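You operate a simulated robot arm through the tools that you are given. There is no shell and no other tool.

The job below is to be done with a simulated robot arm. You get a single attempt, and the scene is never put back.

JOB
Put things in order on the mat of the middle bench. At the end: the grey block stands where the green brush stood; the white paper cup stands where the grey block stood; the green brush stands on top of the purple coil; the yellow pad stands on top of the pink packet; whatever was shut is shut again. Leave all else as you found it, and nothing knocked over.

It is judged by the outcome, as a careful person would: the job done as asked, and still so three seconds after it is handed in. It fails if anything else is knocked over, pushed out of place, dropped, spilled or broken.

ROBOT AND FRAMES
A 7-joint arm with a two-finger parallel gripper, fixed in place. Base frame: the origin is on the floor under the middle of its stand, x ahead of it, y to its left, z up; the work surface is at about z = 85. Units: cm, degrees, N and s.
With the tool pointing down near the work surface it reaches from about 10 to 64 cm from the base axis. Its first joint turns from -66.0 to 66.0 degrees. Payload 1.57 kg.
The tool frame sits at the grasp point between the pads (the TCP): z along the fingers, y along the line on which they close. The tips reach 3 cm beyond it. Largest opening 8 cm; finger width 1.7, thickness 1.2; the body of the gripper, 4 by 8.2 cm, starts 8 cm behind the TCP.
Orientation is told as [roll, pitch, yaw] about the base's x, y, z axes, in that order, counted from this pose: with the fingers straight down and closing along the base's y, the tool's x points along the base's -x, its y along +y and its z along -z.

CONTROLS
- The arm moves only by the tool servo_tool. Its argument "moves" is a list that holds one entry, the list of rows, each a list of 7 numbers: the finger opening in m, from 0 to 0.08, then the shift along the tool's x, y, z in m, then the turn, a rotation vector about the tool's x, y, z in degrees. In form: [[[fingers, tx, ty, tz, ax, ay, az], ...]]. A call has 1 to 20 rows; each row shifts and turns the commanded pose from where the row before left it, along the tool's axes as they then stand. Rows are played at 5 a second. More than 5 cm and 8.6 degrees between two rows, or a gripper value outside its range, and nothing of the call is played. A pose out of reach is approached as far as the arm can. The call stops where the force on the tool passes 40 N (or 10 N more than at its start, if that is more) or the arm is blocked; 0.2 s more then pass. The fingers move at their own pace (about 7.2 cm/s each) and stop on an object; they squeeze with about 32 N. The grip force told is the motor's: it shows also when the fingers shut on nothing. Time passes only in rows, and 0.2 s behind the last, so rows that do not move let the fingers close. The reply holds the time, the measured pose of the TCP, the force on the tool along the base axes, the opening and the grip force, in the units named above and with some noise, with the torque about the TCP (base axes, N m) and any sound that the robot's microphone picked up.
- Cameras (640 x 400 px; columns grow to the right, rows downward): "scene" is fixed at [5.14, 43.64, 141.07]; the picture's right is [-0.77, -0.63, 0.00], its down [-0.44, 0.54, -0.71] and it looks along [0.45, -0.55, -0.70] (base axes); focal length 263 px, centre (320, 200). "wrist" rides on the gripper at [7.2, -0.7, -12.2] in the tool frame; the picture's right is [0.09, 1.00, 0.00], its down [-0.84, 0.08, -0.54] and it looks along [-0.54, 0.05, 0.84] (tool axes); focal length 238 px, centre (320, 200). There is no depth. A picture from a camera that has moved, and an enlarged one, comes with that camera's place and axes in the base frame and with its lens.
- grab_frame(camera): a new picture of that camera. No time passes.
- enlarge(camera, box): a new picture of the part [left, top, right, bottom] of that camera's present view, enlarged. No time passes.
- sign_off(): hands the job in; it is judged then, once.

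Places have to be worked out from the pictures, the camera data and where the tool is seen. Open the gripper and draw the arm clear of the work before you hand the job in, unless the task says otherwise.

The tools are called after "Call:" by a JSON object that holds its "name" and its "arguments". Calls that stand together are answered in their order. servo_tool: Moves the arm, as the interface text tells. Its arguments: {"type":"object","properties":{"moves":{"type":"array","items":{"type":"array","items":{"type":"array","items":{"type":"number"}}}}},"required":["moves"]} The other tools are called the same way: grab_frame (camera) takes a picture; enlarge (camera, box) takes an enlarged picture of a part of a camera's view; sign_off () hands the job in.

At the start:

```text
time: 0.0
eef_pos: [41.22, -13.38, 113.64]
ee_rot: [0.0, 0.0, 0.0]
ft_force: [0.1, -0.1, 0.7]
moment: [-0.01, 0.03, -0.04]
gripper_width: 7.99
grasp_force: 0.2
```

scene: 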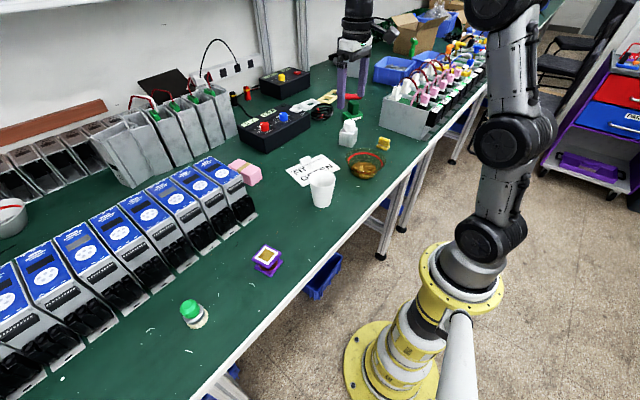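
wrist: 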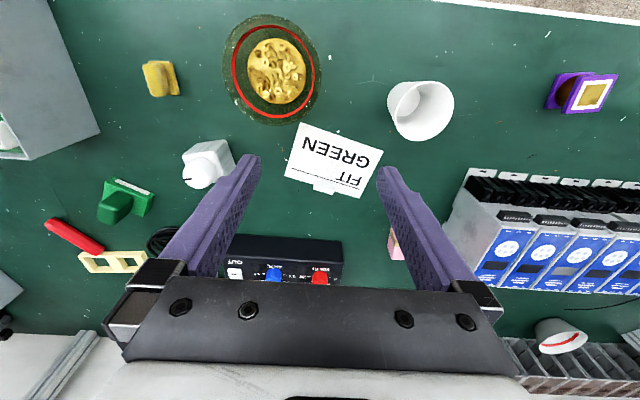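

The opening pictures show a bench with a paper cup, a block-like grey/white thing, a green brush, a yellow pad, a purple item and a pink packet. I'll look closer before moving anything.

Call:
{"name": "enlarge", "arguments": {"camera": "scene", "box": [220, 60, 420, 220]}}

Call:
{"name": "enlarge", "arguments": {"camera": "scene", "box": [160, 160, 360, 340]}}

Call:
{"name": "enlarge", "arguments": {"camera": "wrist", "box": [0, 0, 400, 300]}}

Call:
{"name": "enlarge", "arguments": {"camera": "wrist", "box": [340, 0, 640, 300]}}

```text
2.50 times, centred on (320, 140) of scene
camera zoom: at [5.14, 43.64, 141.07], right [-0.77, -0.63, 0.0], down [-0.44, 0.54, -0.71], along [0.45, -0.55, -0.7], focal length 658 px, centre (320, 350)
```

zoom: 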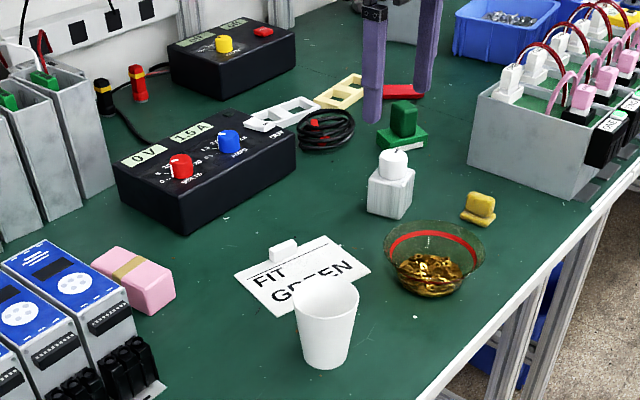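

```text
2.22 times, centred on (260, 250) of scene
camera zoom: at [5.14, 43.64, 141.07], right [-0.77, -0.63, 0.0], down [-0.44, 0.54, -0.71], along [0.45, -0.55, -0.7], focal length 585 px, centre (453, 89)
```

zoom: 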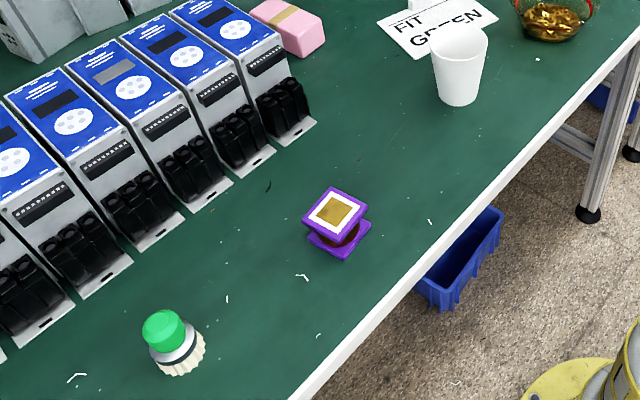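

```text
1.33 times, centred on (200, 150) of wrist
camera zoom: at [34.05, -14.04, 125.7], right [-0.09, 1.0, 0.0], down [0.84, 0.08, 0.54], along [0.54, 0.05, -0.84], focal length 318 px, centre (480, 267)
```

zoom: 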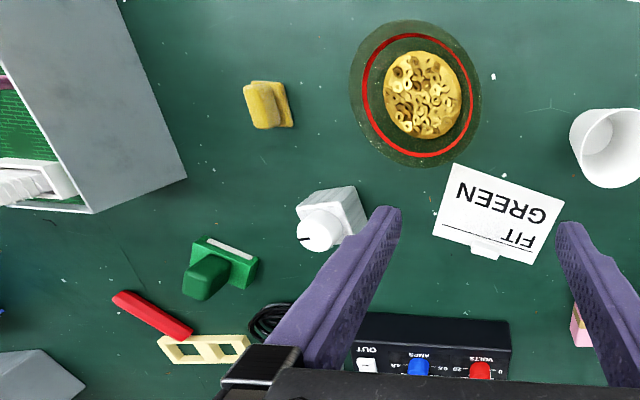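

```text
1.33 times, centred on (490, 150) of wrist
camera zoom: at [34.05, -14.04, 125.7], right [-0.09, 1.0, 0.0], down [0.84, 0.08, 0.54], along [0.54, 0.05, -0.84], focal length 318 px, centre (93, 267)
```

zoom: 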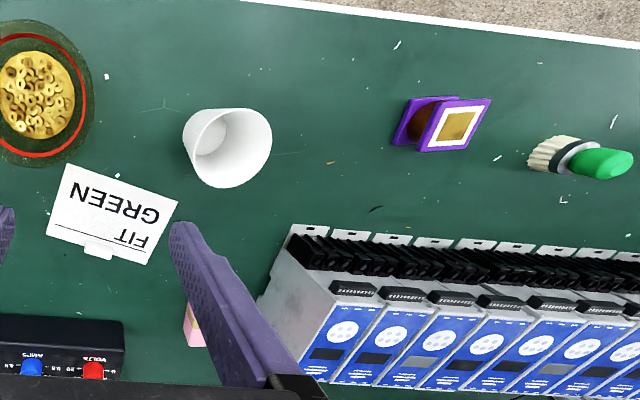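

The objects are the green-topped brush (about x 37, y 43), the purple bobbin/coil (36, 26), the cup (40, 0), the grey cube with a white knob (53, -32), the yellow pad (41, -38) and the pink packet (65, 7). I'll move the wrist camera, keeping high, to see the packet and cup better.

Call:
{"name": "servo_tool", "arguments": {"moves": [[[0.08, -0.008, 0.04, 0, 0, 0, 0], [0.08, -0.008, 0.04, 0, 0, 0, 0], [0.08, -0.008, 0.04, 0, 0, 0, 0], [0.08, -0.008, 0.04, 0, 0, 0, 0], [0.08, -0.008, 0.04, 0, 0, 0, 0], [0.08, 0, 0, 0, 0, 0, 0]]]}}

Call:
{"name": "grab_frame", "arguments": {"camera": "wrist"}}

Call:
{"name": "grab_frame", "arguments": {"camera": "scene"}}

```text
time: 1.4
eef_pos: [45.21, 6.72, 113.54]
ee_rot: [0.0, 0.0, 0.0]
ft_force: [0.2, -0.1, -0.4]
moment: [0.03, 0.02, 0.03]
gripper_width: 8.0
grasp_force: 0.1
```

```text
taken
camera wrist: at [38.09, 5.93, 125.57], right [-0.09, 1.0, 0.0], down [0.84, 0.08, 0.54], along [0.54, 0.05, -0.84], focal length 238 px, centre (320, 200)
```

wrist: 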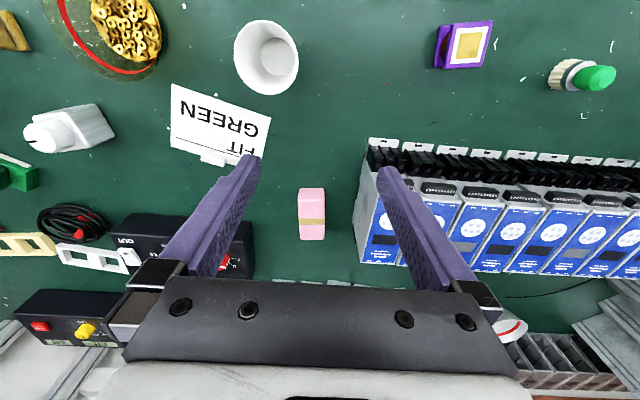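

```text
taken
```

scene: 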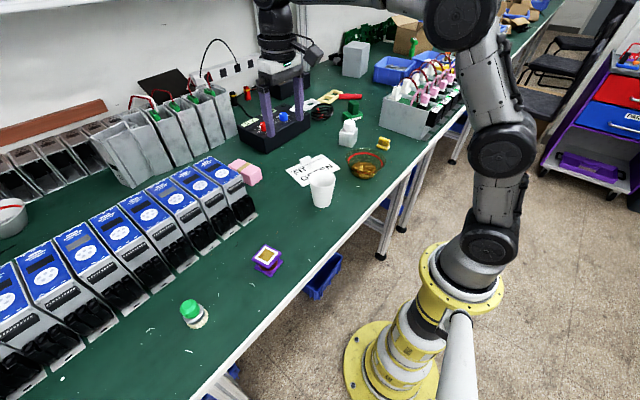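

Another grey box appears at the back near (355, 58) in the scene view. I need to tell which is "the grey block", so I'll enlarge both.

Call:
{"name": "enlarge", "arguments": {"camera": "scene", "box": [310, 30, 410, 100]}}

Call:
{"name": "enlarge", "arguments": {"camera": "scene", "box": [310, 100, 410, 190]}}

Call:
{"name": "enlarge", "arguments": {"camera": "wrist", "box": [0, 60, 200, 220]}}

Call:
{"name": "enlarge", "arguments": {"camera": "wrist", "box": [200, 130, 400, 290]}}

Call:
{"name": "enlarge", "arguments": {"camera": "wrist", "box": [400, 0, 640, 140]}}

```text
5.71 times, centred on (360, 65) of scene
camera zoom: at [5.13, 43.64, 141.07], right [-0.77, -0.63, 0.0], down [-0.44, 0.54, -0.71], along [0.45, -0.55, -0.7], focal length 1505 px, centre (91, 971)
```

zoom: 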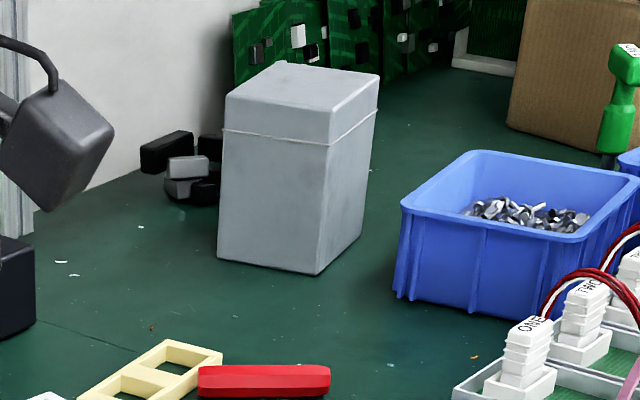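

```text
4.44 times, centred on (360, 145) of scene
camera zoom: at [5.13, 43.64, 141.07], right [-0.77, -0.63, 0.0], down [-0.44, 0.54, -0.71], along [0.45, -0.55, -0.7], focal length 1171 px, centre (142, 444)
```

zoom: 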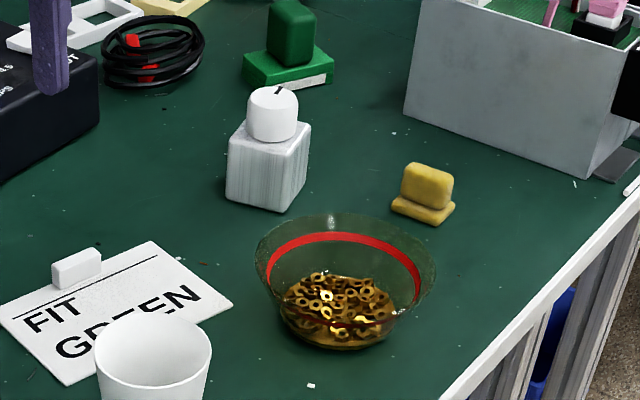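

```text
2.50 times, centred on (100, 140) of wrist
camera zoom: at [38.09, 5.93, 125.57], right [-0.09, 1.0, 0.0], down [0.84, 0.08, 0.54], along [0.54, 0.05, -0.84], focal length 596 px, centre (870, 350)
```

zoom: 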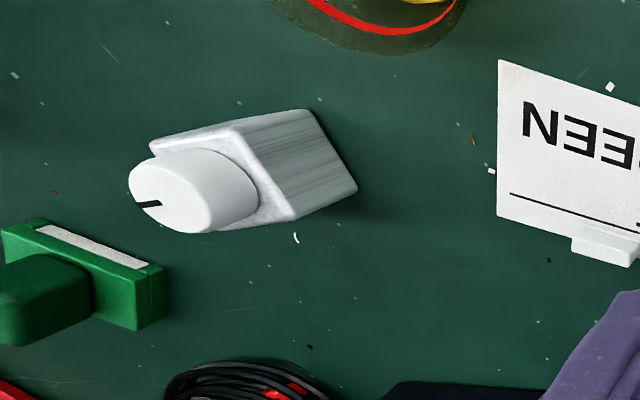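

```text
2.50 times, centred on (300, 210) of wrist
camera zoom: at [38.09, 5.93, 125.57], right [-0.09, 1.0, 0.0], down [0.84, 0.08, 0.54], along [0.54, 0.05, -0.84], focal length 596 px, centre (370, 175)
```

zoom: 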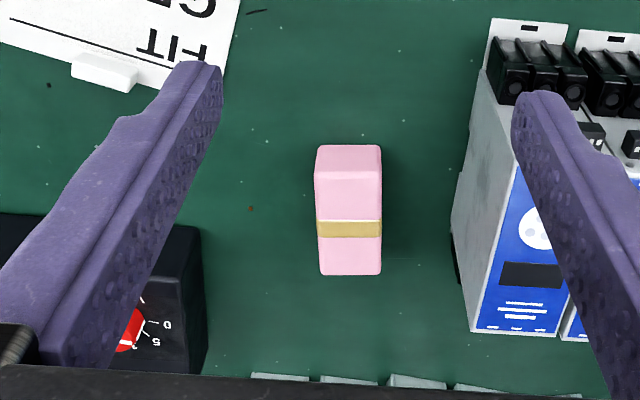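

```text
2.67 times, centred on (520, 70) of wrist
camera zoom: at [38.09, 5.93, 125.57], right [-0.09, 1.0, 0.0], down [0.84, 0.08, 0.54], along [0.54, 0.05, -0.84], focal length 636 px, centre (-213, 547)
```

zoom: 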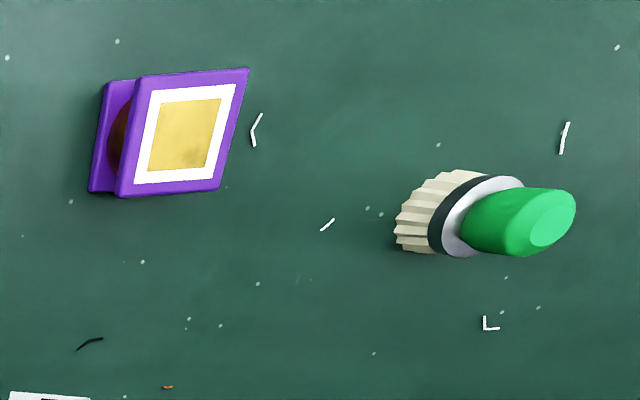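

The back bin is far out of reach, so the grey cube with the white knob is the grey block. I'll go above the brush to measure it and the coil.

Call:
{"name": "servo_tool", "arguments": {"moves": [[[0.08, 0.009, 0.039, 0.004, 0, 0, 0], [0.08, 0.009, 0.039, 0.004, 0, 0, 0], [0.08, 0.009, 0.039, 0.004, 0, 0, 0], [0.08, 0.009, 0.039, 0.004, 0, 0, 0], [0.08, 0.009, 0.039, 0.004, 0, 0, 0], [0.08, 0.009, 0.039, 0.004, 0, 0, 0], [0.08, 0.009, 0.039, 0.004, 0, 0, 0], [0.08, 0, 0, 0, 0, 0, 0]]]}}

Call:
{"name": "grab_frame", "arguments": {"camera": "wrist"}}

Call:
{"name": "grab_frame", "arguments": {"camera": "scene"}}

```text
time: 3.2
eef_pos: [38.86, 34.16, 110.87]
ee_rot: [0.0, 0.0, 0.0]
ft_force: [-0.6, -0.2, 0.4]
moment: [-0.01, 0.0, 0.0]
gripper_width: 8.01
grasp_force: 0.0
```

```text
taken
camera wrist: at [31.78, 33.45, 122.89], right [-0.09, 1.0, 0.0], down [0.84, 0.08, 0.54], along [0.54, 0.05, -0.84], focal length 238 px, centre (320, 200)
```

wrist: 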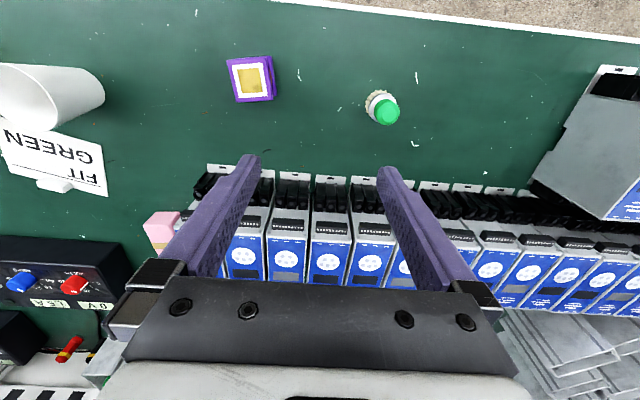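

```text
taken
```

scene: 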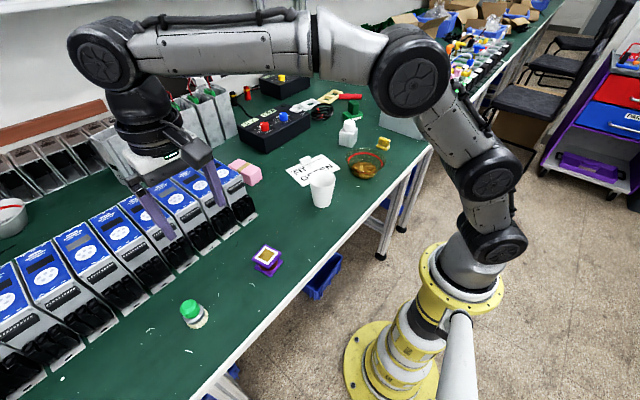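

I read the brush at about (38, 43) and the coil at about (36, 25). I'll zoom in on both to measure their shape and orientation.

Call:
{"name": "enlarge", "arguments": {"camera": "wrist", "box": [210, 40, 290, 120]}}

Call:
{"name": "enlarge", "arguments": {"camera": "wrist", "box": [340, 70, 420, 150]}}

Call:
{"name": "enlarge", "arguments": {"camera": "scene", "box": [240, 235, 300, 285]}}

Call:
{"name": "enlarge", "arguments": {"camera": "scene", "box": [165, 290, 225, 340]}}

```text
5.00 times, centred on (250, 80) of wrist
camera zoom: at [31.78, 33.45, 122.89], right [-0.09, 1.0, 0.0], down [0.84, 0.08, 0.54], along [0.54, 0.05, -0.84], focal length 1192 px, centre (670, 800)
```

zoom: 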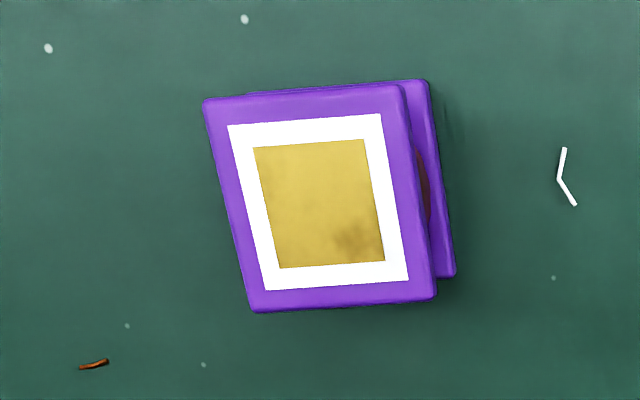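

```text
5.00 times, centred on (380, 110) of wrist
camera zoom: at [31.78, 33.45, 122.89], right [-0.09, 1.0, 0.0], down [0.84, 0.08, 0.54], along [0.54, 0.05, -0.84], focal length 1192 px, centre (20, 650)
```

zoom: 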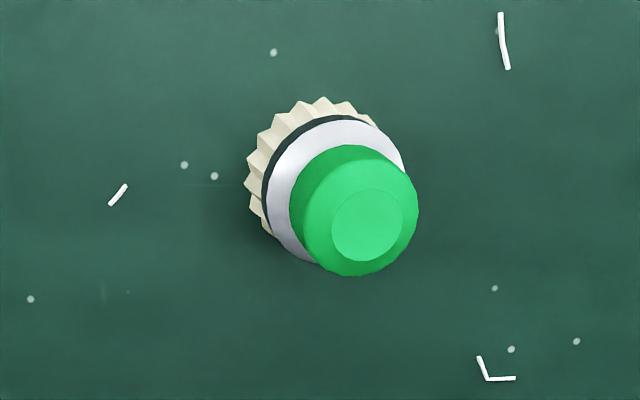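

```text
8.00 times, centred on (270, 260) of scene
camera zoom: at [5.13, 43.64, 141.07], right [-0.77, -0.63, 0.0], down [-0.44, 0.54, -0.71], along [0.45, -0.55, -0.7], focal length 2107 px, centre (720, -280)
```

zoom: 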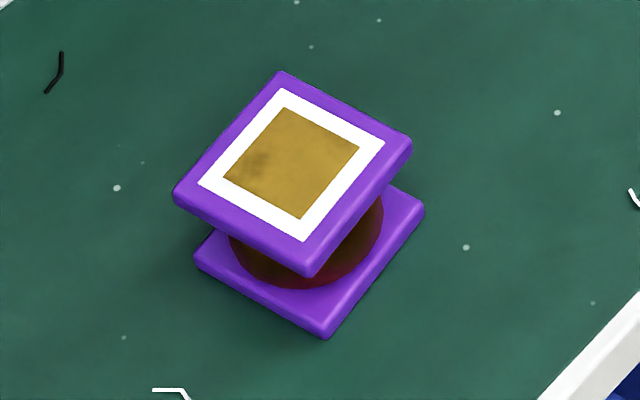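

```text
8.00 times, centred on (195, 315) of scene
camera zoom: at [5.13, 43.64, 141.07], right [-0.77, -0.63, 0.0], down [-0.44, 0.54, -0.71], along [0.45, -0.55, -0.7], focal length 2107 px, centre (1320, -720)
```

zoom: 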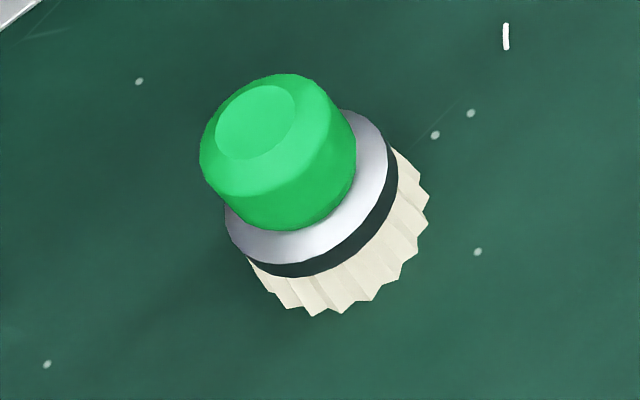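

Triangulating, the brush top is at about (38.2, 42.9, 91.9) and the coil top at about (35.9, 25.2, 90.4). I'll move above the brush and look again before going down.

Call:
{"name": "servo_tool", "arguments": {"moves": [[[0.08, 0.0033, 0.0435, 0, 0, 0, 0], [0.08, 0.0033, 0.0435, 0, 0, 0, 0], [0.08, 0, 0, 0.04, 0, 0, 0], [0.08, 0, 0, 0.04, 0, 0, 0], [0.08, 0, 0, 0.02, 0, 0, 0], [0.08, 0, 0, 0, 0, 0, 0]]]}}

Call:
{"name": "grab_frame", "arguments": {"camera": "wrist"}}

Call:
{"name": "enlarge", "arguments": {"camera": "scene", "box": [120, 220, 280, 340]}}

```text
time: 4.6
eef_pos: [38.29, 42.53, 100.93]
ee_rot: [0.0, 0.1, 0.0]
ft_force: [0.3, 0.9, 0.2]
moment: [-0.01, 0.01, -0.01]
gripper_width: 8.01
grasp_force: 0.1
```

```text
taken
camera wrist: at [31.03, 41.84, 113.03], right [-0.09, 1.0, 0.0], down [0.84, 0.08, 0.54], along [0.54, 0.05, -0.84], focal length 238 px, centre (320, 200)
```

wrist: 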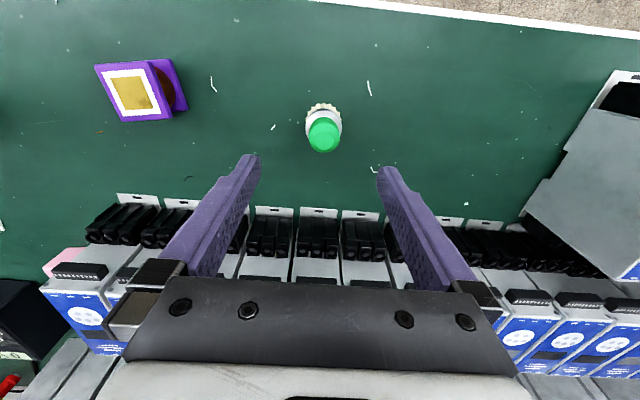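

```text
3.33 times, centred on (200, 280) of scene
camera zoom: at [5.14, 43.64, 141.07], right [-0.77, -0.63, 0.0], down [-0.44, 0.54, -0.71], along [0.45, -0.55, -0.7], focal length 878 px, centre (720, -67)
```

zoom: 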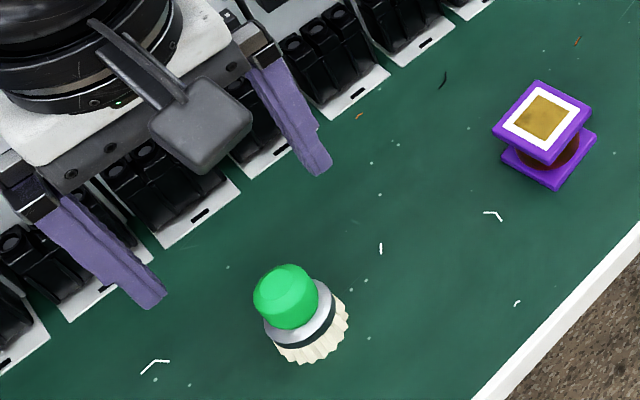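

The brush sits just about under the open fingers. I'll enlarge for a finer estimate.

Call:
{"name": "enlarge", "arguments": {"camera": "wrist", "box": [280, 90, 360, 170]}}

Call:
{"name": "enlarge", "arguments": {"camera": "wrist", "box": [85, 40, 205, 140]}}

```text
5.00 times, centred on (320, 130) of wrist
camera zoom: at [31.03, 41.84, 113.03], right [-0.09, 1.0, 0.0], down [0.84, 0.08, 0.54], along [0.54, 0.05, -0.84], focal length 1192 px, centre (320, 550)
```

zoom: 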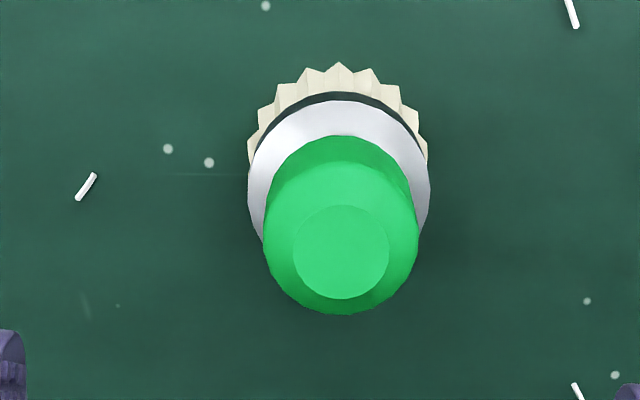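

```text
4.00 times, centred on (145, 90) of wrist
camera zoom: at [31.03, 41.84, 113.03], right [-0.09, 1.0, 0.0], down [0.84, 0.08, 0.54], along [0.54, 0.05, -0.84], focal length 953 px, centre (1020, 640)
```

zoom: 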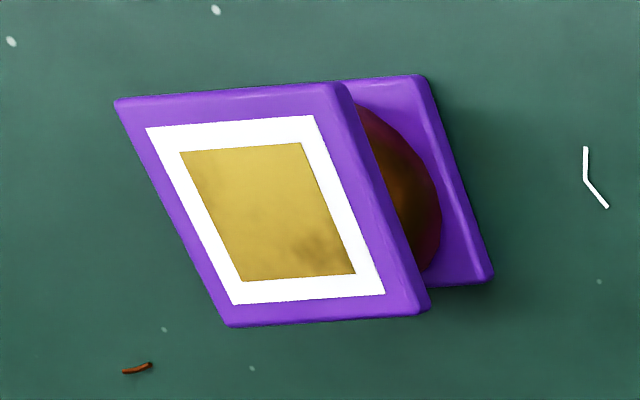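

The brush axis is at (38.15, 42.87). I'll go down with the fingers around the green handle and close.

Call:
{"name": "servo_tool", "arguments": {"moves": [[[0.08, 0.0014, 0.0034, 0.03, 0, 0, 0], [0.08, 0, 0, 0.03, 0, 0, 0], [0.08, 0, 0, 0.018, 0, 0, 0], [0.08, 0, 0, 0.01, 0, 0, 0], [0.08, 0, 0, 0, 0, 0, 0]]]}}

Call:
{"name": "grab_frame", "arguments": {"camera": "wrist"}}

Call:
{"name": "enlarge", "arguments": {"camera": "scene", "box": [120, 240, 280, 360]}}

```text
time: 5.8
eef_pos: [38.2, 42.93, 92.09]
ee_rot: [0.0, 0.0, 0.0]
ft_force: [0.0, 0.4, -0.4]
moment: [0.01, -0.02, 0.0]
gripper_width: 8.0
grasp_force: 0.0
```

```text
taken
camera wrist: at [31.04, 42.24, 104.23], right [-0.09, 1.0, 0.0], down [0.84, 0.08, 0.54], along [0.54, 0.05, -0.84], focal length 238 px, centre (320, 200)
```

wrist: 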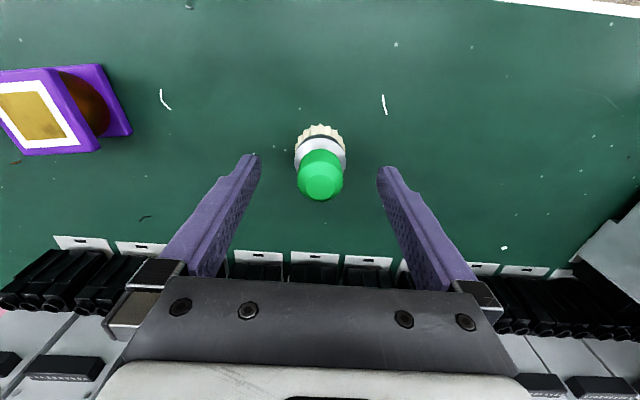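

```text
3.33 times, centred on (200, 300) of scene
camera zoom: at [5.14, 43.64, 141.07], right [-0.77, -0.63, 0.0], down [-0.44, 0.54, -0.71], along [0.45, -0.55, -0.7], focal length 878 px, centre (720, -133)
```

zoom: 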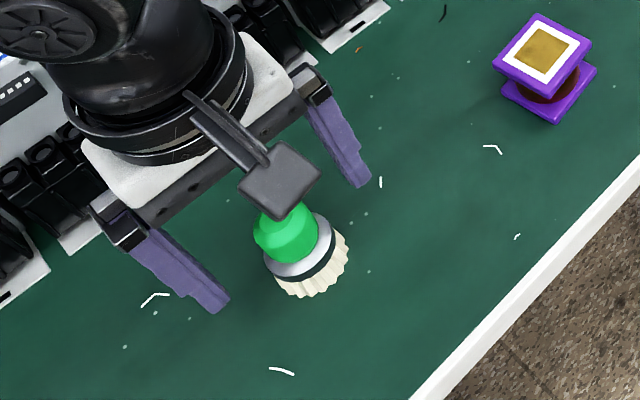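

The fingers straddle the brush. I'll check the centring along x once more before closing.

Call:
{"name": "enlarge", "arguments": {"camera": "wrist", "box": [240, 110, 400, 230]}}

```text
3.33 times, centred on (320, 170) of wrist
camera zoom: at [31.04, 42.24, 104.23], right [-0.09, 1.0, 0.0], down [0.84, 0.08, 0.54], along [0.54, 0.05, -0.84], focal length 794 px, centre (320, 300)
```

zoom: 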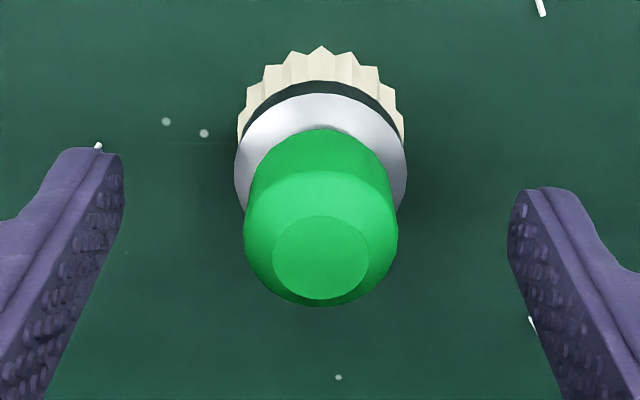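

It is centred to within about a millimetre, at (38.1, 42.9). Closing now.

Call:
{"name": "servo_tool", "arguments": {"moves": [[[0.03, 0, 0, 0, 0, 0, 0], [0.03, 0, 0, 0, 0, 0, 0], [0.03, 0, 0, 0, 0, 0, 0], [0.03, 0, 0, 0, 0, 0, 0]]]}}

Call:
{"name": "grab_frame", "arguments": {"camera": "wrist"}}

```text
time: 6.8
eef_pos: [38.25, 43.02, 92.07]
ee_rot: [0.0, -0.2, 0.0]
ft_force: [-1.1, -0.1, 0.3]
moment: [0.0, 0.02, 0.0]
gripper_width: 3.03
grasp_force: 0.7
```

```text
taken
camera wrist: at [31.04, 42.24, 104.25], right [-0.09, 1.0, 0.0], down [0.84, 0.08, 0.54], along [0.54, 0.05, -0.84], focal length 238 px, centre (320, 200)
```

wrist: 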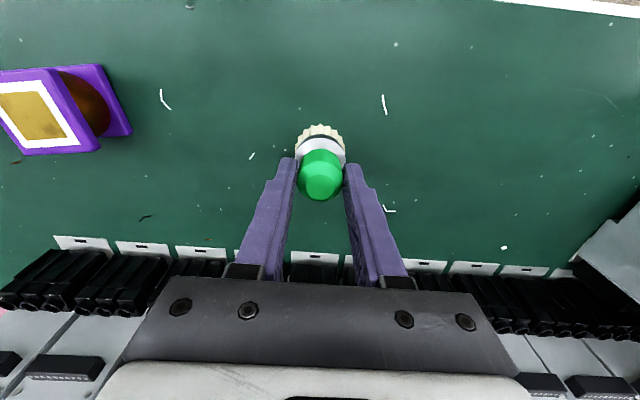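

The handle is thinner than 3 cm, so the fingers only reached the commanded width. I'll command them fully closed so they squeeze.

Call:
{"name": "servo_tool", "arguments": {"moves": [[[0.0, 0, 0, 0, 0, 0, 0], [0.0, 0, 0, 0, 0, 0, 0], [0.0, 0, 0, 0, 0, 0, 0]]]}}

```text
time: 7.6
eef_pos: [38.22, 43.01, 92.12]
ee_rot: [0.0, 0.0, 0.0]
ft_force: [0.9, 0.6, 1.0]
moment: [0.05, 0.01, 0.01]
gripper_width: 2.83
grasp_force: 31.4
```

It's gripped at 2.83 cm with 31 N. Lifting 12 cm.

Call:
{"name": "servo_tool", "arguments": {"moves": [[[0.0, 0, 0, -0.02, 0, 0, 0], [0.0, 0, 0, -0.03, 0, 0, 0], [0.0, 0, 0, -0.035, 0, 0, 0], [0.0, 0, 0, -0.035, 0, 0, 0], [0.0, 0, 0, 0, 0, 0, 0]]]}}

Call:
{"name": "grab_frame", "arguments": {"camera": "wrist"}}

Call:
{"name": "grab_frame", "arguments": {"camera": "scene"}}

```text
time: 8.8
eef_pos: [38.38, 43.06, 103.94]
ee_rot: [0.0, 0.1, 0.0]
ft_force: [-0.2, -0.8, -0.4]
moment: [0.02, -0.04, -0.01]
gripper_width: 2.82
grasp_force: 31.7
```

```text
taken
camera wrist: at [31.2, 42.32, 116.09], right [-0.09, 1.0, 0.0], down [0.84, 0.08, 0.54], along [0.54, 0.05, -0.84], focal length 238 px, centre (320, 200)
```

wrist: 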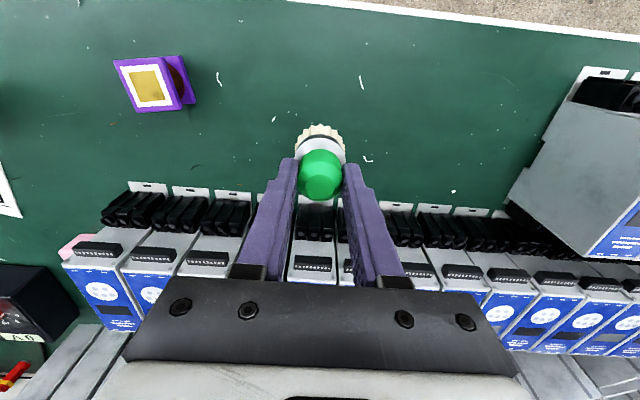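

```text
taken
```

scene: 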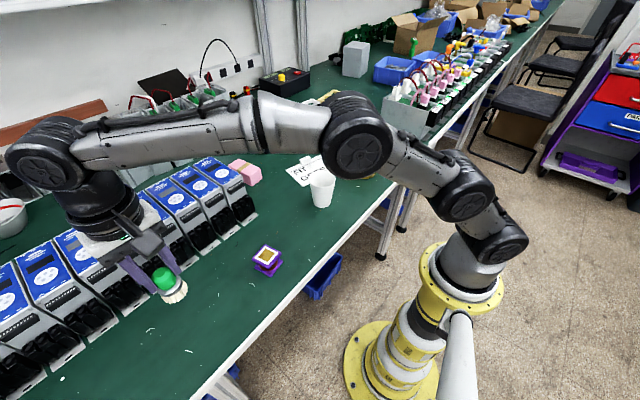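

The brush is held upright. I'm moving above the coil at a safe height to measure it from closer.

Call:
{"name": "servo_tool", "arguments": {"moves": [[[0.0, 0.0058, -0.0435, 0, 0, 0, 0], [0.0, 0.0058, -0.0435, 0, 0, 0, 0], [0.0, 0.0058, -0.0435, 0, 0, 0, 0], [0.0, 0.0058, -0.0435, 0, 0, 0, 0], [0.0, 0, 0, 0, 0, 0, 0]]]}}

Call:
{"name": "grab_frame", "arguments": {"camera": "wrist"}}

Call:
{"name": "enlarge", "arguments": {"camera": "scene", "box": [200, 180, 340, 290]}}

```text
time: 10.0
eef_pos: [35.77, 25.65, 104.15]
ee_rot: [0.0, 0.0, 0.0]
ft_force: [-0.5, -0.4, -0.8]
moment: [-0.01, -0.01, 0.01]
gripper_width: 2.84
grasp_force: 32.0
```

```text
taken
camera wrist: at [28.48, 24.84, 116.3], right [-0.09, 1.0, 0.0], down [0.84, 0.08, 0.54], along [0.54, 0.05, -0.84], focal length 238 px, centre (320, 200)
```

wrist: 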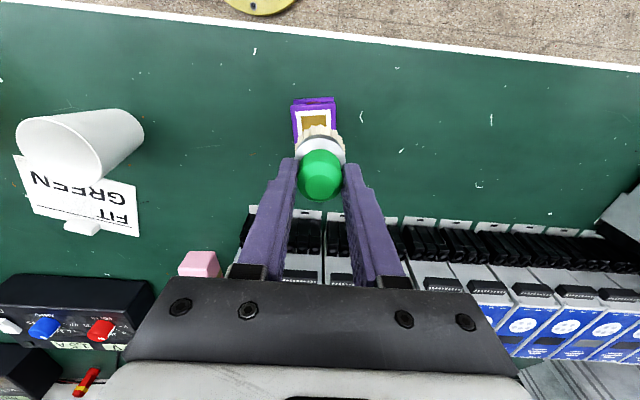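

```text
3.64 times, centred on (270, 235) of scene
camera zoom: at [5.14, 43.64, 141.07], right [-0.77, -0.63, 0.0], down [-0.44, 0.54, -0.71], along [0.45, -0.55, -0.7], focal length 958 px, centre (502, 73)
```

zoom: 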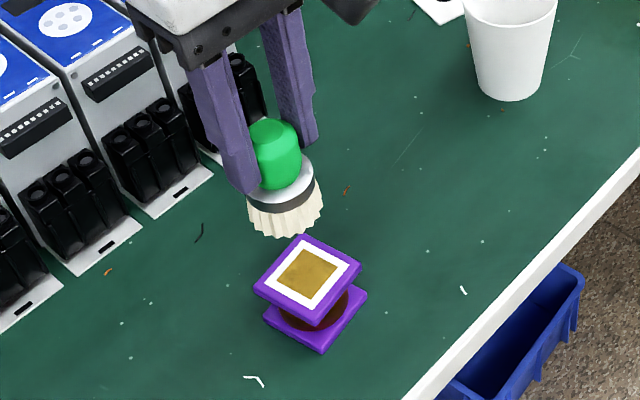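

The brush hangs just above the coil. I'll enlarge to align them precisely.

Call:
{"name": "enlarge", "arguments": {"camera": "wrist", "box": [270, 80, 370, 160]}}

Call:
{"name": "enlarge", "arguments": {"camera": "scene", "box": [240, 200, 310, 285]}}

```text
5.00 times, centred on (320, 120) of wrist
camera zoom: at [28.48, 24.84, 116.3], right [-0.09, 1.0, 0.0], down [0.84, 0.08, 0.54], along [0.54, 0.05, -0.84], focal length 1192 px, centre (320, 600)
```

zoom: 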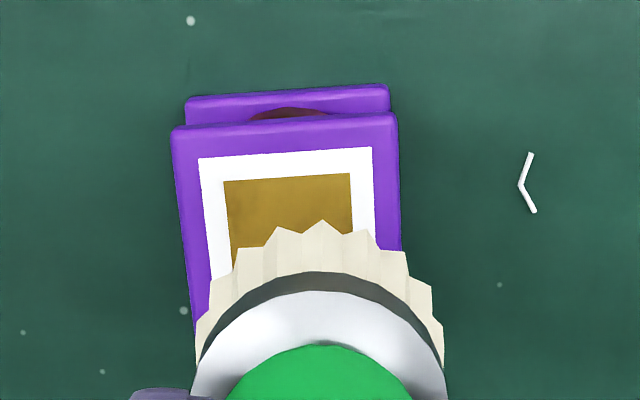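

```text
4.71 times, centred on (275, 242) of scene
camera zoom: at [5.14, 43.64, 141.07], right [-0.77, -0.63, 0.0], down [-0.44, 0.54, -0.71], along [0.45, -0.55, -0.7], focal length 1240 px, centre (532, 0)
```

zoom: 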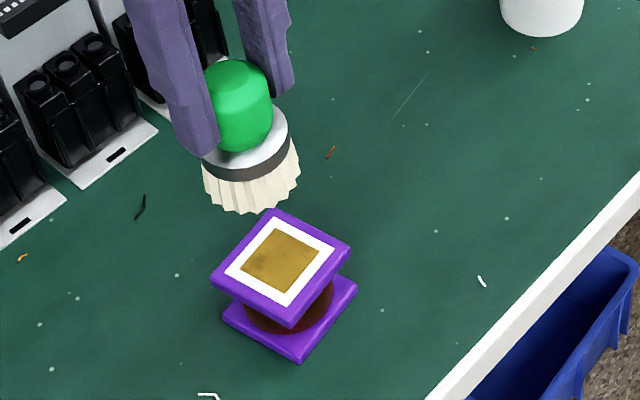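

The coil centre is at about (35.85, 25.05), with the brush about 3 mm short in x and 5 mm over in y. I'll shift it and lower most of the way.

Call:
{"name": "servo_tool", "arguments": {"moves": [[[0.0, -0.003, -0.005, 0, 0, 0, 0], [0.0, 0, 0, 0.03, 0, 0, 0], [0.0, 0, 0, 0.02, 0, 0, 0], [0.0, 0, 0, 0.008, 0, 0, 0], [0.0, 0, 0, 0, 0, 0, 0]]]}}

Call:
{"name": "enlarge", "arguments": {"camera": "wrist", "box": [260, 100, 380, 200]}}

Call:
{"name": "enlarge", "arguments": {"camera": "scene", "box": [240, 210, 300, 285]}}

```text
time: 11.2
eef_pos: [36.05, 25.2, 98.22]
ee_rot: [-0.1, 0.1, 0.1]
ft_force: [0.3, 0.1, -1.2]
moment: [0.01, -0.03, 0.01]
gripper_width: 2.84
grasp_force: 31.6
```

```text
4.00 times, centred on (320, 150) of wrist
camera zoom: at [28.92, 24.43, 110.35], right [-0.09, 1.0, 0.0], down [0.84, 0.08, 0.54], along [0.54, 0.05, -0.84], focal length 953 px, centre (320, 400)
```

zoom: 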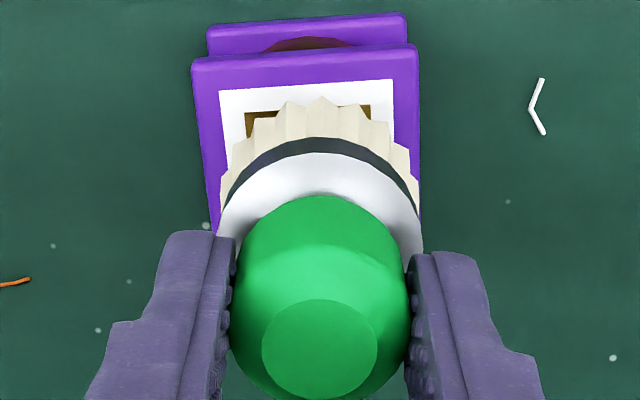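

```text
5.33 times, centred on (270, 248) of scene
camera zoom: at [5.14, 43.64, 141.07], right [-0.77, -0.63, 0.0], down [-0.44, 0.54, -0.71], along [0.45, -0.55, -0.7], focal length 1405 px, centre (587, -53)
```

zoom: 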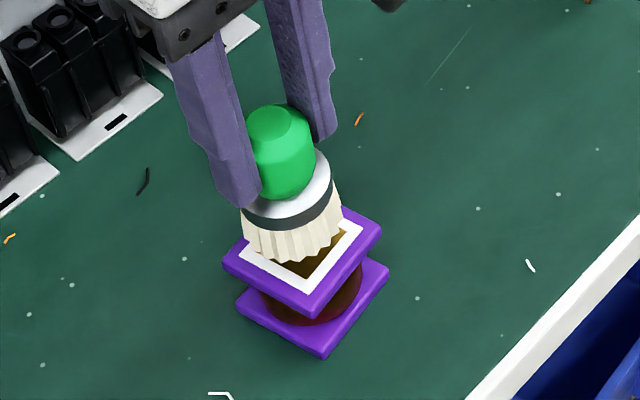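

The brush is about 0.7 cm above the coil and slightly off in y. I'll shift -2 mm in y and lower in small steps, watching the vertical force.

Call:
{"name": "servo_tool", "arguments": {"moves": [[[0.0, 0, -0.0022, 0, 0, 0, 0], [0.0, 0, 0, 0.002, 0, 0, 0], [0.0, 0, 0, 0.002, 0, 0, 0], [0.0, 0, 0, 0, 0, 0, 0]]]}}

Call:
{"name": "enlarge", "arguments": {"camera": "scene", "box": [240, 210, 300, 285]}}

```text
time: 12.2
eef_pos: [36.01, 24.85, 97.77]
ee_rot: [0.1, -0.1, 0.0]
ft_force: [0.1, 0.9, -0.8]
moment: [0.01, -0.01, 0.01]
gripper_width: 2.83
grasp_force: 31.8
```

```text
5.33 times, centred on (270, 248) of scene
camera zoom: at [5.14, 43.64, 141.07], right [-0.77, -0.63, 0.0], down [-0.44, 0.54, -0.71], along [0.45, -0.55, -0.7], focal length 1405 px, centre (587, -53)
```

zoom: 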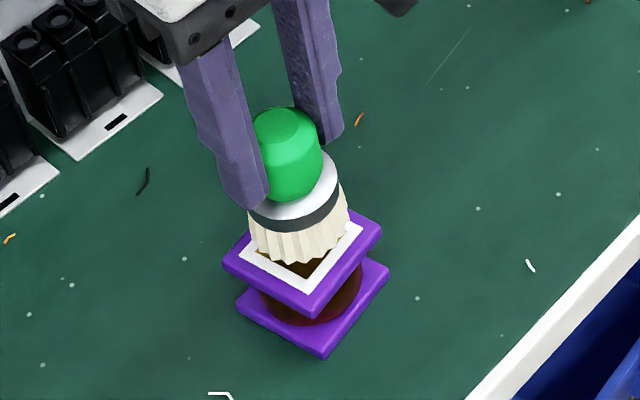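

No contact yet, and it's well centred. Lowering in 1 mm steps.

Call:
{"name": "servo_tool", "arguments": {"moves": [[[0.0, 0, 0, 0.001, 0, 0, 0], [0.0, 0, 0, 0.001, 0, 0, 0], [0.0, 0, 0, 0, 0, 0, 0]]]}}

```text
time: 13.0
eef_pos: [36.08, 24.92, 97.55]
ee_rot: [0.0, 0.1, 0.0]
ft_force: [-0.7, 0.0, -1.1]
moment: [0.03, 0.01, -0.02]
gripper_width: 2.85
grasp_force: 31.9
```

Still free (about -1 N, which is noise level). I'll continue lowering in millimetre steps.

Call:
{"name": "servo_tool", "arguments": {"moves": [[[0.0, 0, 0, 0.001, 0, 0, 0], [0.0, 0, 0, 0.001, 0, 0, 0], [0.0, 0, 0, 0, 0, 0, 0]]]}}

Call:
{"name": "enlarge", "arguments": {"camera": "scene", "box": [240, 210, 300, 285]}}

```text
time: 13.8
eef_pos: [36.05, 24.9, 97.45]
ee_rot: [-0.1, 0.1, -0.1]
ft_force: [0.3, 0.7, -0.9]
moment: [0.0, 0.01, 0.0]
gripper_width: 2.85
grasp_force: 32.2
```

```text
5.33 times, centred on (270, 248) of scene
camera zoom: at [5.14, 43.64, 141.07], right [-0.77, -0.63, 0.0], down [-0.44, 0.54, -0.71], along [0.45, -0.55, -0.7], focal length 1405 px, centre (587, -53)
```

zoom: 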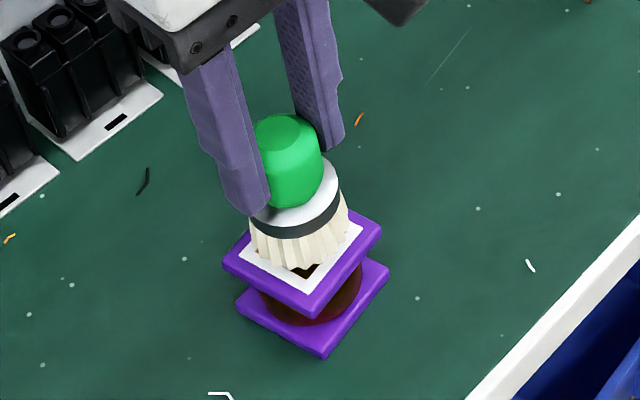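

It's very close, with no contact force yet. Lowering further by 1 mm steps.

Call:
{"name": "servo_tool", "arguments": {"moves": [[[0.0, 0, 0, 0.001, 0, 0, 0], [0.0, 0, 0, 0.001, 0, 0, 0], [0.0, 0, 0, 0, 0, 0, 0]]]}}

```text
time: 14.6
eef_pos: [36.03, 24.96, 97.13]
ee_rot: [0.1, 0.0, 0.0]
ft_force: [0.2, 0.2, -1.4]
moment: [-0.03, 0.0, -0.01]
gripper_width: 2.84
grasp_force: 31.8
```

Still only about -1.4 N. I'll lower 2 mm more and look.

Call:
{"name": "servo_tool", "arguments": {"moves": [[[0.0, 0, 0, 0.001, 0, 0, 0], [0.0, 0, 0, 0.001, 0, 0, 0], [0.0, 0, 0, 0, 0, 0, 0]]]}}

Call:
{"name": "enlarge", "arguments": {"camera": "scene", "box": [240, 210, 300, 285]}}

Call:
{"name": "enlarge", "arguments": {"camera": "wrist", "box": [260, 100, 380, 200]}}

```text
time: 15.4
eef_pos: [36.03, 24.91, 96.95]
ee_rot: [0.0, 0.0, 0.1]
ft_force: [-0.5, 0.2, -1.2]
moment: [0.01, -0.03, -0.01]
gripper_width: 2.86
grasp_force: 32.6
```

```text
5.33 times, centred on (270, 248) of scene
camera zoom: at [5.14, 43.64, 141.07], right [-0.77, -0.63, 0.0], down [-0.44, 0.54, -0.71], along [0.45, -0.55, -0.7], focal length 1405 px, centre (587, -53)
```

zoom: 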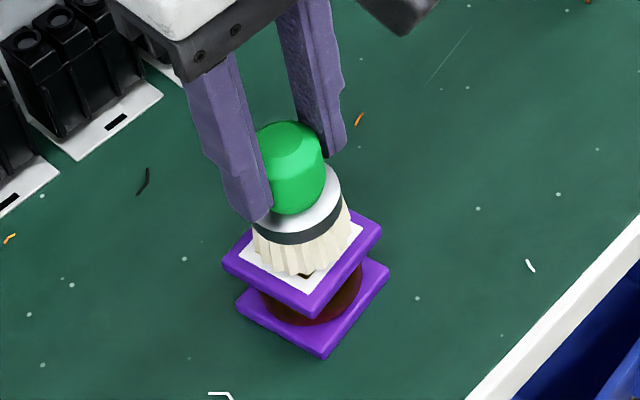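

```text
4.00 times, centred on (320, 150) of wrist
camera zoom: at [28.91, 24.14, 109.06], right [-0.09, 1.0, 0.0], down [0.84, 0.08, 0.54], along [0.54, 0.05, -0.84], focal length 953 px, centre (320, 400)
```

zoom: 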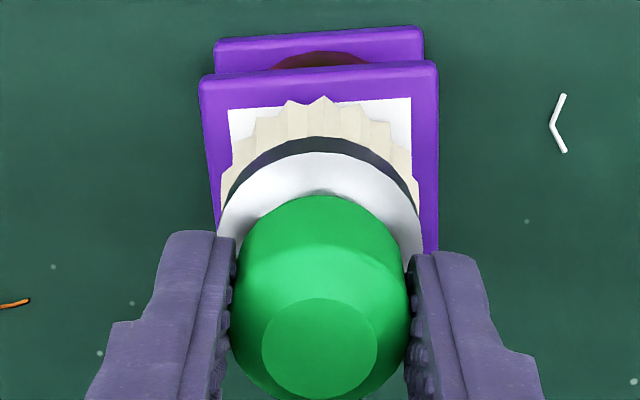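

There's still no force, so the coil top is lower than I estimated. I'll keep going in small steps.

Call:
{"name": "servo_tool", "arguments": {"moves": [[[0.0, 0, 0, 0.001, 0, 0, 0], [0.0, 0, 0, 0.001, 0, 0, 0], [0.0, 0, 0, 0, 0, 0, 0]]]}}

Call:
{"name": "enlarge", "arguments": {"camera": "scene", "box": [240, 210, 300, 285]}}

```text
time: 16.2
eef_pos: [36.14, 24.99, 96.85]
ee_rot: [0.1, 0.0, 0.0]
ft_force: [0.3, 0.9, -0.9]
moment: [-0.02, -0.01, -0.01]
gripper_width: 2.84
grasp_force: 32.0
```

```text
5.33 times, centred on (270, 248) of scene
camera zoom: at [5.14, 43.64, 141.07], right [-0.77, -0.63, 0.0], down [-0.44, 0.54, -0.71], along [0.45, -0.55, -0.7], focal length 1405 px, centre (587, -53)
```

zoom: 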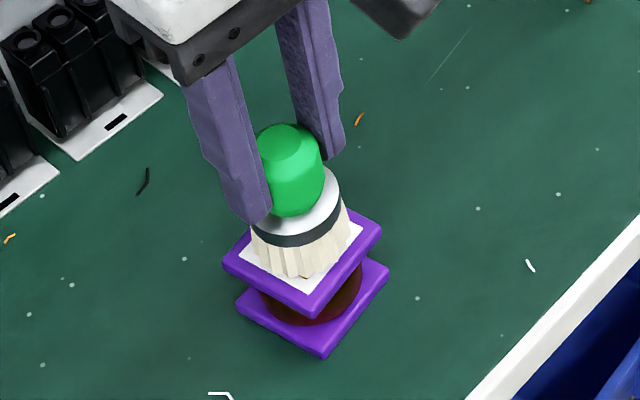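

Call:
{"name": "servo_tool", "arguments": {"moves": [[[0.0, 0, 0, 0.001, 0, 0, 0], [0.0, 0, 0, 0.001, 0, 0, 0], [0.0, 0, 0, 0, 0, 0, 0]]]}}

```text
time: 17.0
eef_pos: [36.08, 24.95, 96.5]
ee_rot: [0.0, 0.0, 0.0]
ft_force: [-0.3, 0.2, -0.7]
moment: [0.02, 0.03, -0.04]
gripper_width: 2.81
grasp_force: 31.7
```

No contact at TCP z 96.5. Lowering another 2 mm and checking from the scene camera.

Call:
{"name": "servo_tool", "arguments": {"moves": [[[0.0, 0, 0, 0.001, 0, 0, 0], [0.0, 0, 0, 0.001, 0, 0, 0], [0.0, 0, 0, 0, 0, 0, 0]]]}}

Call:
{"name": "enlarge", "arguments": {"camera": "scene", "box": [250, 220, 290, 270]}}

```text
time: 17.8
eef_pos: [36.06, 24.9, 96.5]
ee_rot: [0.1, 0.0, 0.1]
ft_force: [-0.6, 0.0, 2.6]
moment: [-0.09, 0.04, 0.01]
gripper_width: 2.82
grasp_force: 32.4
```

```text
8.00 times, centred on (270, 245) of scene
camera zoom: at [5.13, 43.64, 141.07], right [-0.77, -0.63, 0.0], down [-0.44, 0.54, -0.71], along [0.45, -0.55, -0.7], focal length 2107 px, centre (720, -160)
```

zoom: 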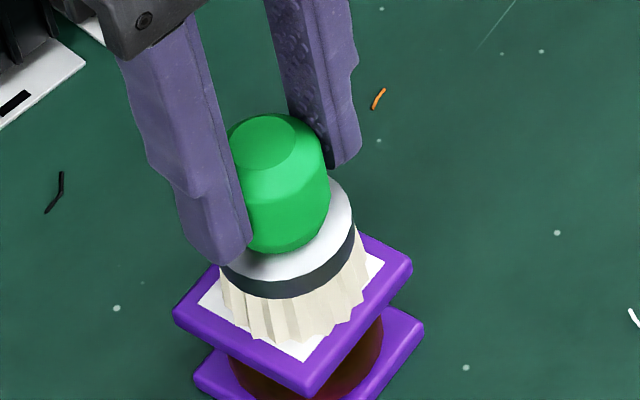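

The force changed to +2.6 N, so the brush is seated on the coil's top plate, well inside its edges. Opening the fingers.

Call:
{"name": "servo_tool", "arguments": {"moves": [[[0.035, 0, 0, 0, 0, 0, 0], [0.045, 0, 0, 0, 0, 0, 0], [0.06, 0, 0, 0, 0, 0, 0], [0.08, 0, 0, 0, 0, 0, 0], [0.08, 0, 0, 0, 0, 0, 0]]]}}

Call:
{"name": "enlarge", "arguments": {"camera": "scene", "box": [230, 200, 310, 290]}}

Call:
{"name": "enlarge", "arguments": {"camera": "wrist", "box": [220, 80, 420, 240]}}

```text
time: 19.0
eef_pos: [35.98, 24.96, 96.29]
ee_rot: [0.0, 0.1, 0.0]
ft_force: [-0.7, 0.1, 0.9]
moment: [0.0, -0.03, 0.02]
gripper_width: 8.02
grasp_force: 0.1
```

```text
4.44 times, centred on (270, 245) of scene
camera zoom: at [5.14, 43.64, 141.07], right [-0.77, -0.63, 0.0], down [-0.44, 0.54, -0.71], along [0.45, -0.55, -0.7], focal length 1171 px, centre (542, 0)
```

zoom: 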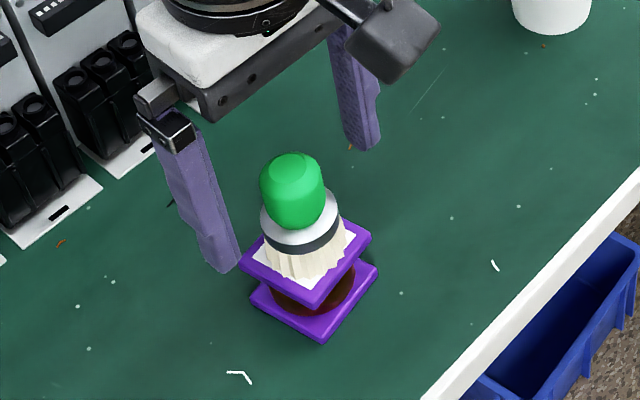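

```text
2.50 times, centred on (320, 160) of wrist
camera zoom: at [28.91, 24.14, 108.48], right [-0.09, 1.0, 0.0], down [0.84, 0.08, 0.54], along [0.54, 0.05, -0.84], focal length 596 px, centre (320, 300)
```

zoom: 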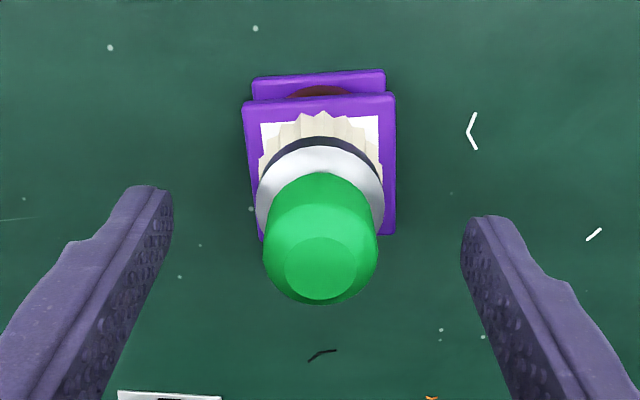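

The brush stands upright on the coil. I'll go straight up, then travel over towards the grey block.

Call:
{"name": "servo_tool", "arguments": {"moves": [[[0.08, 0, 0, -0.03, 0, 0, 0], [0.08, 0, 0, -0.04, 0, 0, 0], [0.08, 0, 0, -0.04, 0, 0, 0], [0.08, 0, 0, -0.04, 0, 0, 0], [0.08, -0.01, -0.045, 0, 0, 0, 0], [0.08, -0.01, -0.045, 0, 0, 0, 0], [0.08, -0.01, -0.045, 0, 0, 0, 0], [0.08, -0.01, -0.045, 0, 0, 0, 0], [0.08, -0.01, -0.045, 0, 0, 0, 0], [0.08, -0.01, -0.045, 0, 0, 0, 0], [0.08, -0.01, -0.045, 0, 0, 0, 0], [0.08, -0.01, -0.045, 0, 0, 0, 0], [0.08, -0.01, -0.045, 0, 0, 0, 0], [0.08, -0.01, -0.045, 0, 0, 0, 0], [0.08, -0.01, -0.045, 0, 0, 0, 0], [0.08, 0, 0, 0, 0, 0, 0]]]}}

Call:
{"name": "grab_frame", "arguments": {"camera": "wrist"}}

Call:
{"name": "grab_frame", "arguments": {"camera": "scene"}}

```text
time: 22.4
eef_pos: [47.04, -24.63, 111.33]
ee_rot: [0.0, 0.0, -0.1]
ft_force: [-0.3, 0.3, 0.6]
moment: [-0.01, 0.0, 0.0]
gripper_width: 8.02
grasp_force: 0.1
```

```text
taken
camera wrist: at [39.93, -25.32, 123.43], right [-0.09, 1.0, 0.0], down [0.84, 0.08, 0.54], along [0.54, 0.05, -0.84], focal length 238 px, centre (320, 200)
```

wrist: 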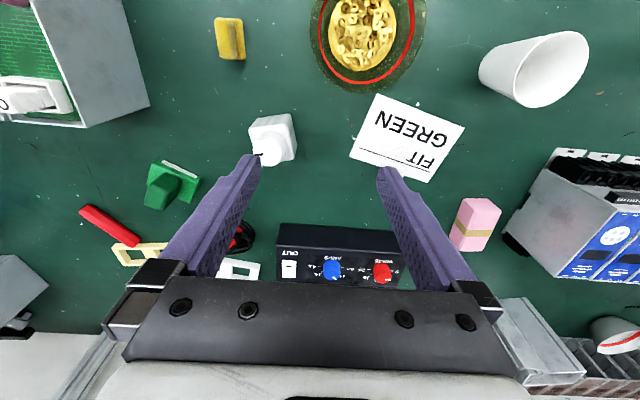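

```text
taken
```

scene: 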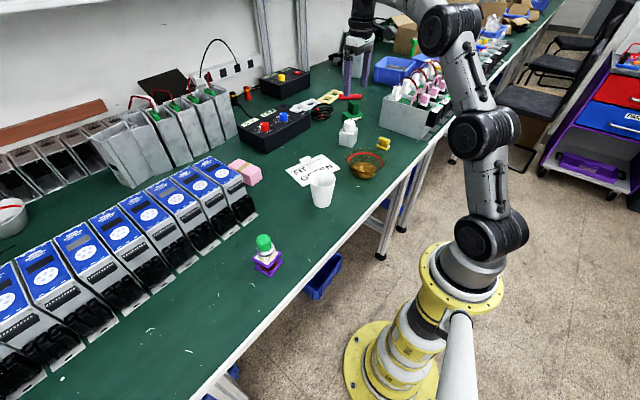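

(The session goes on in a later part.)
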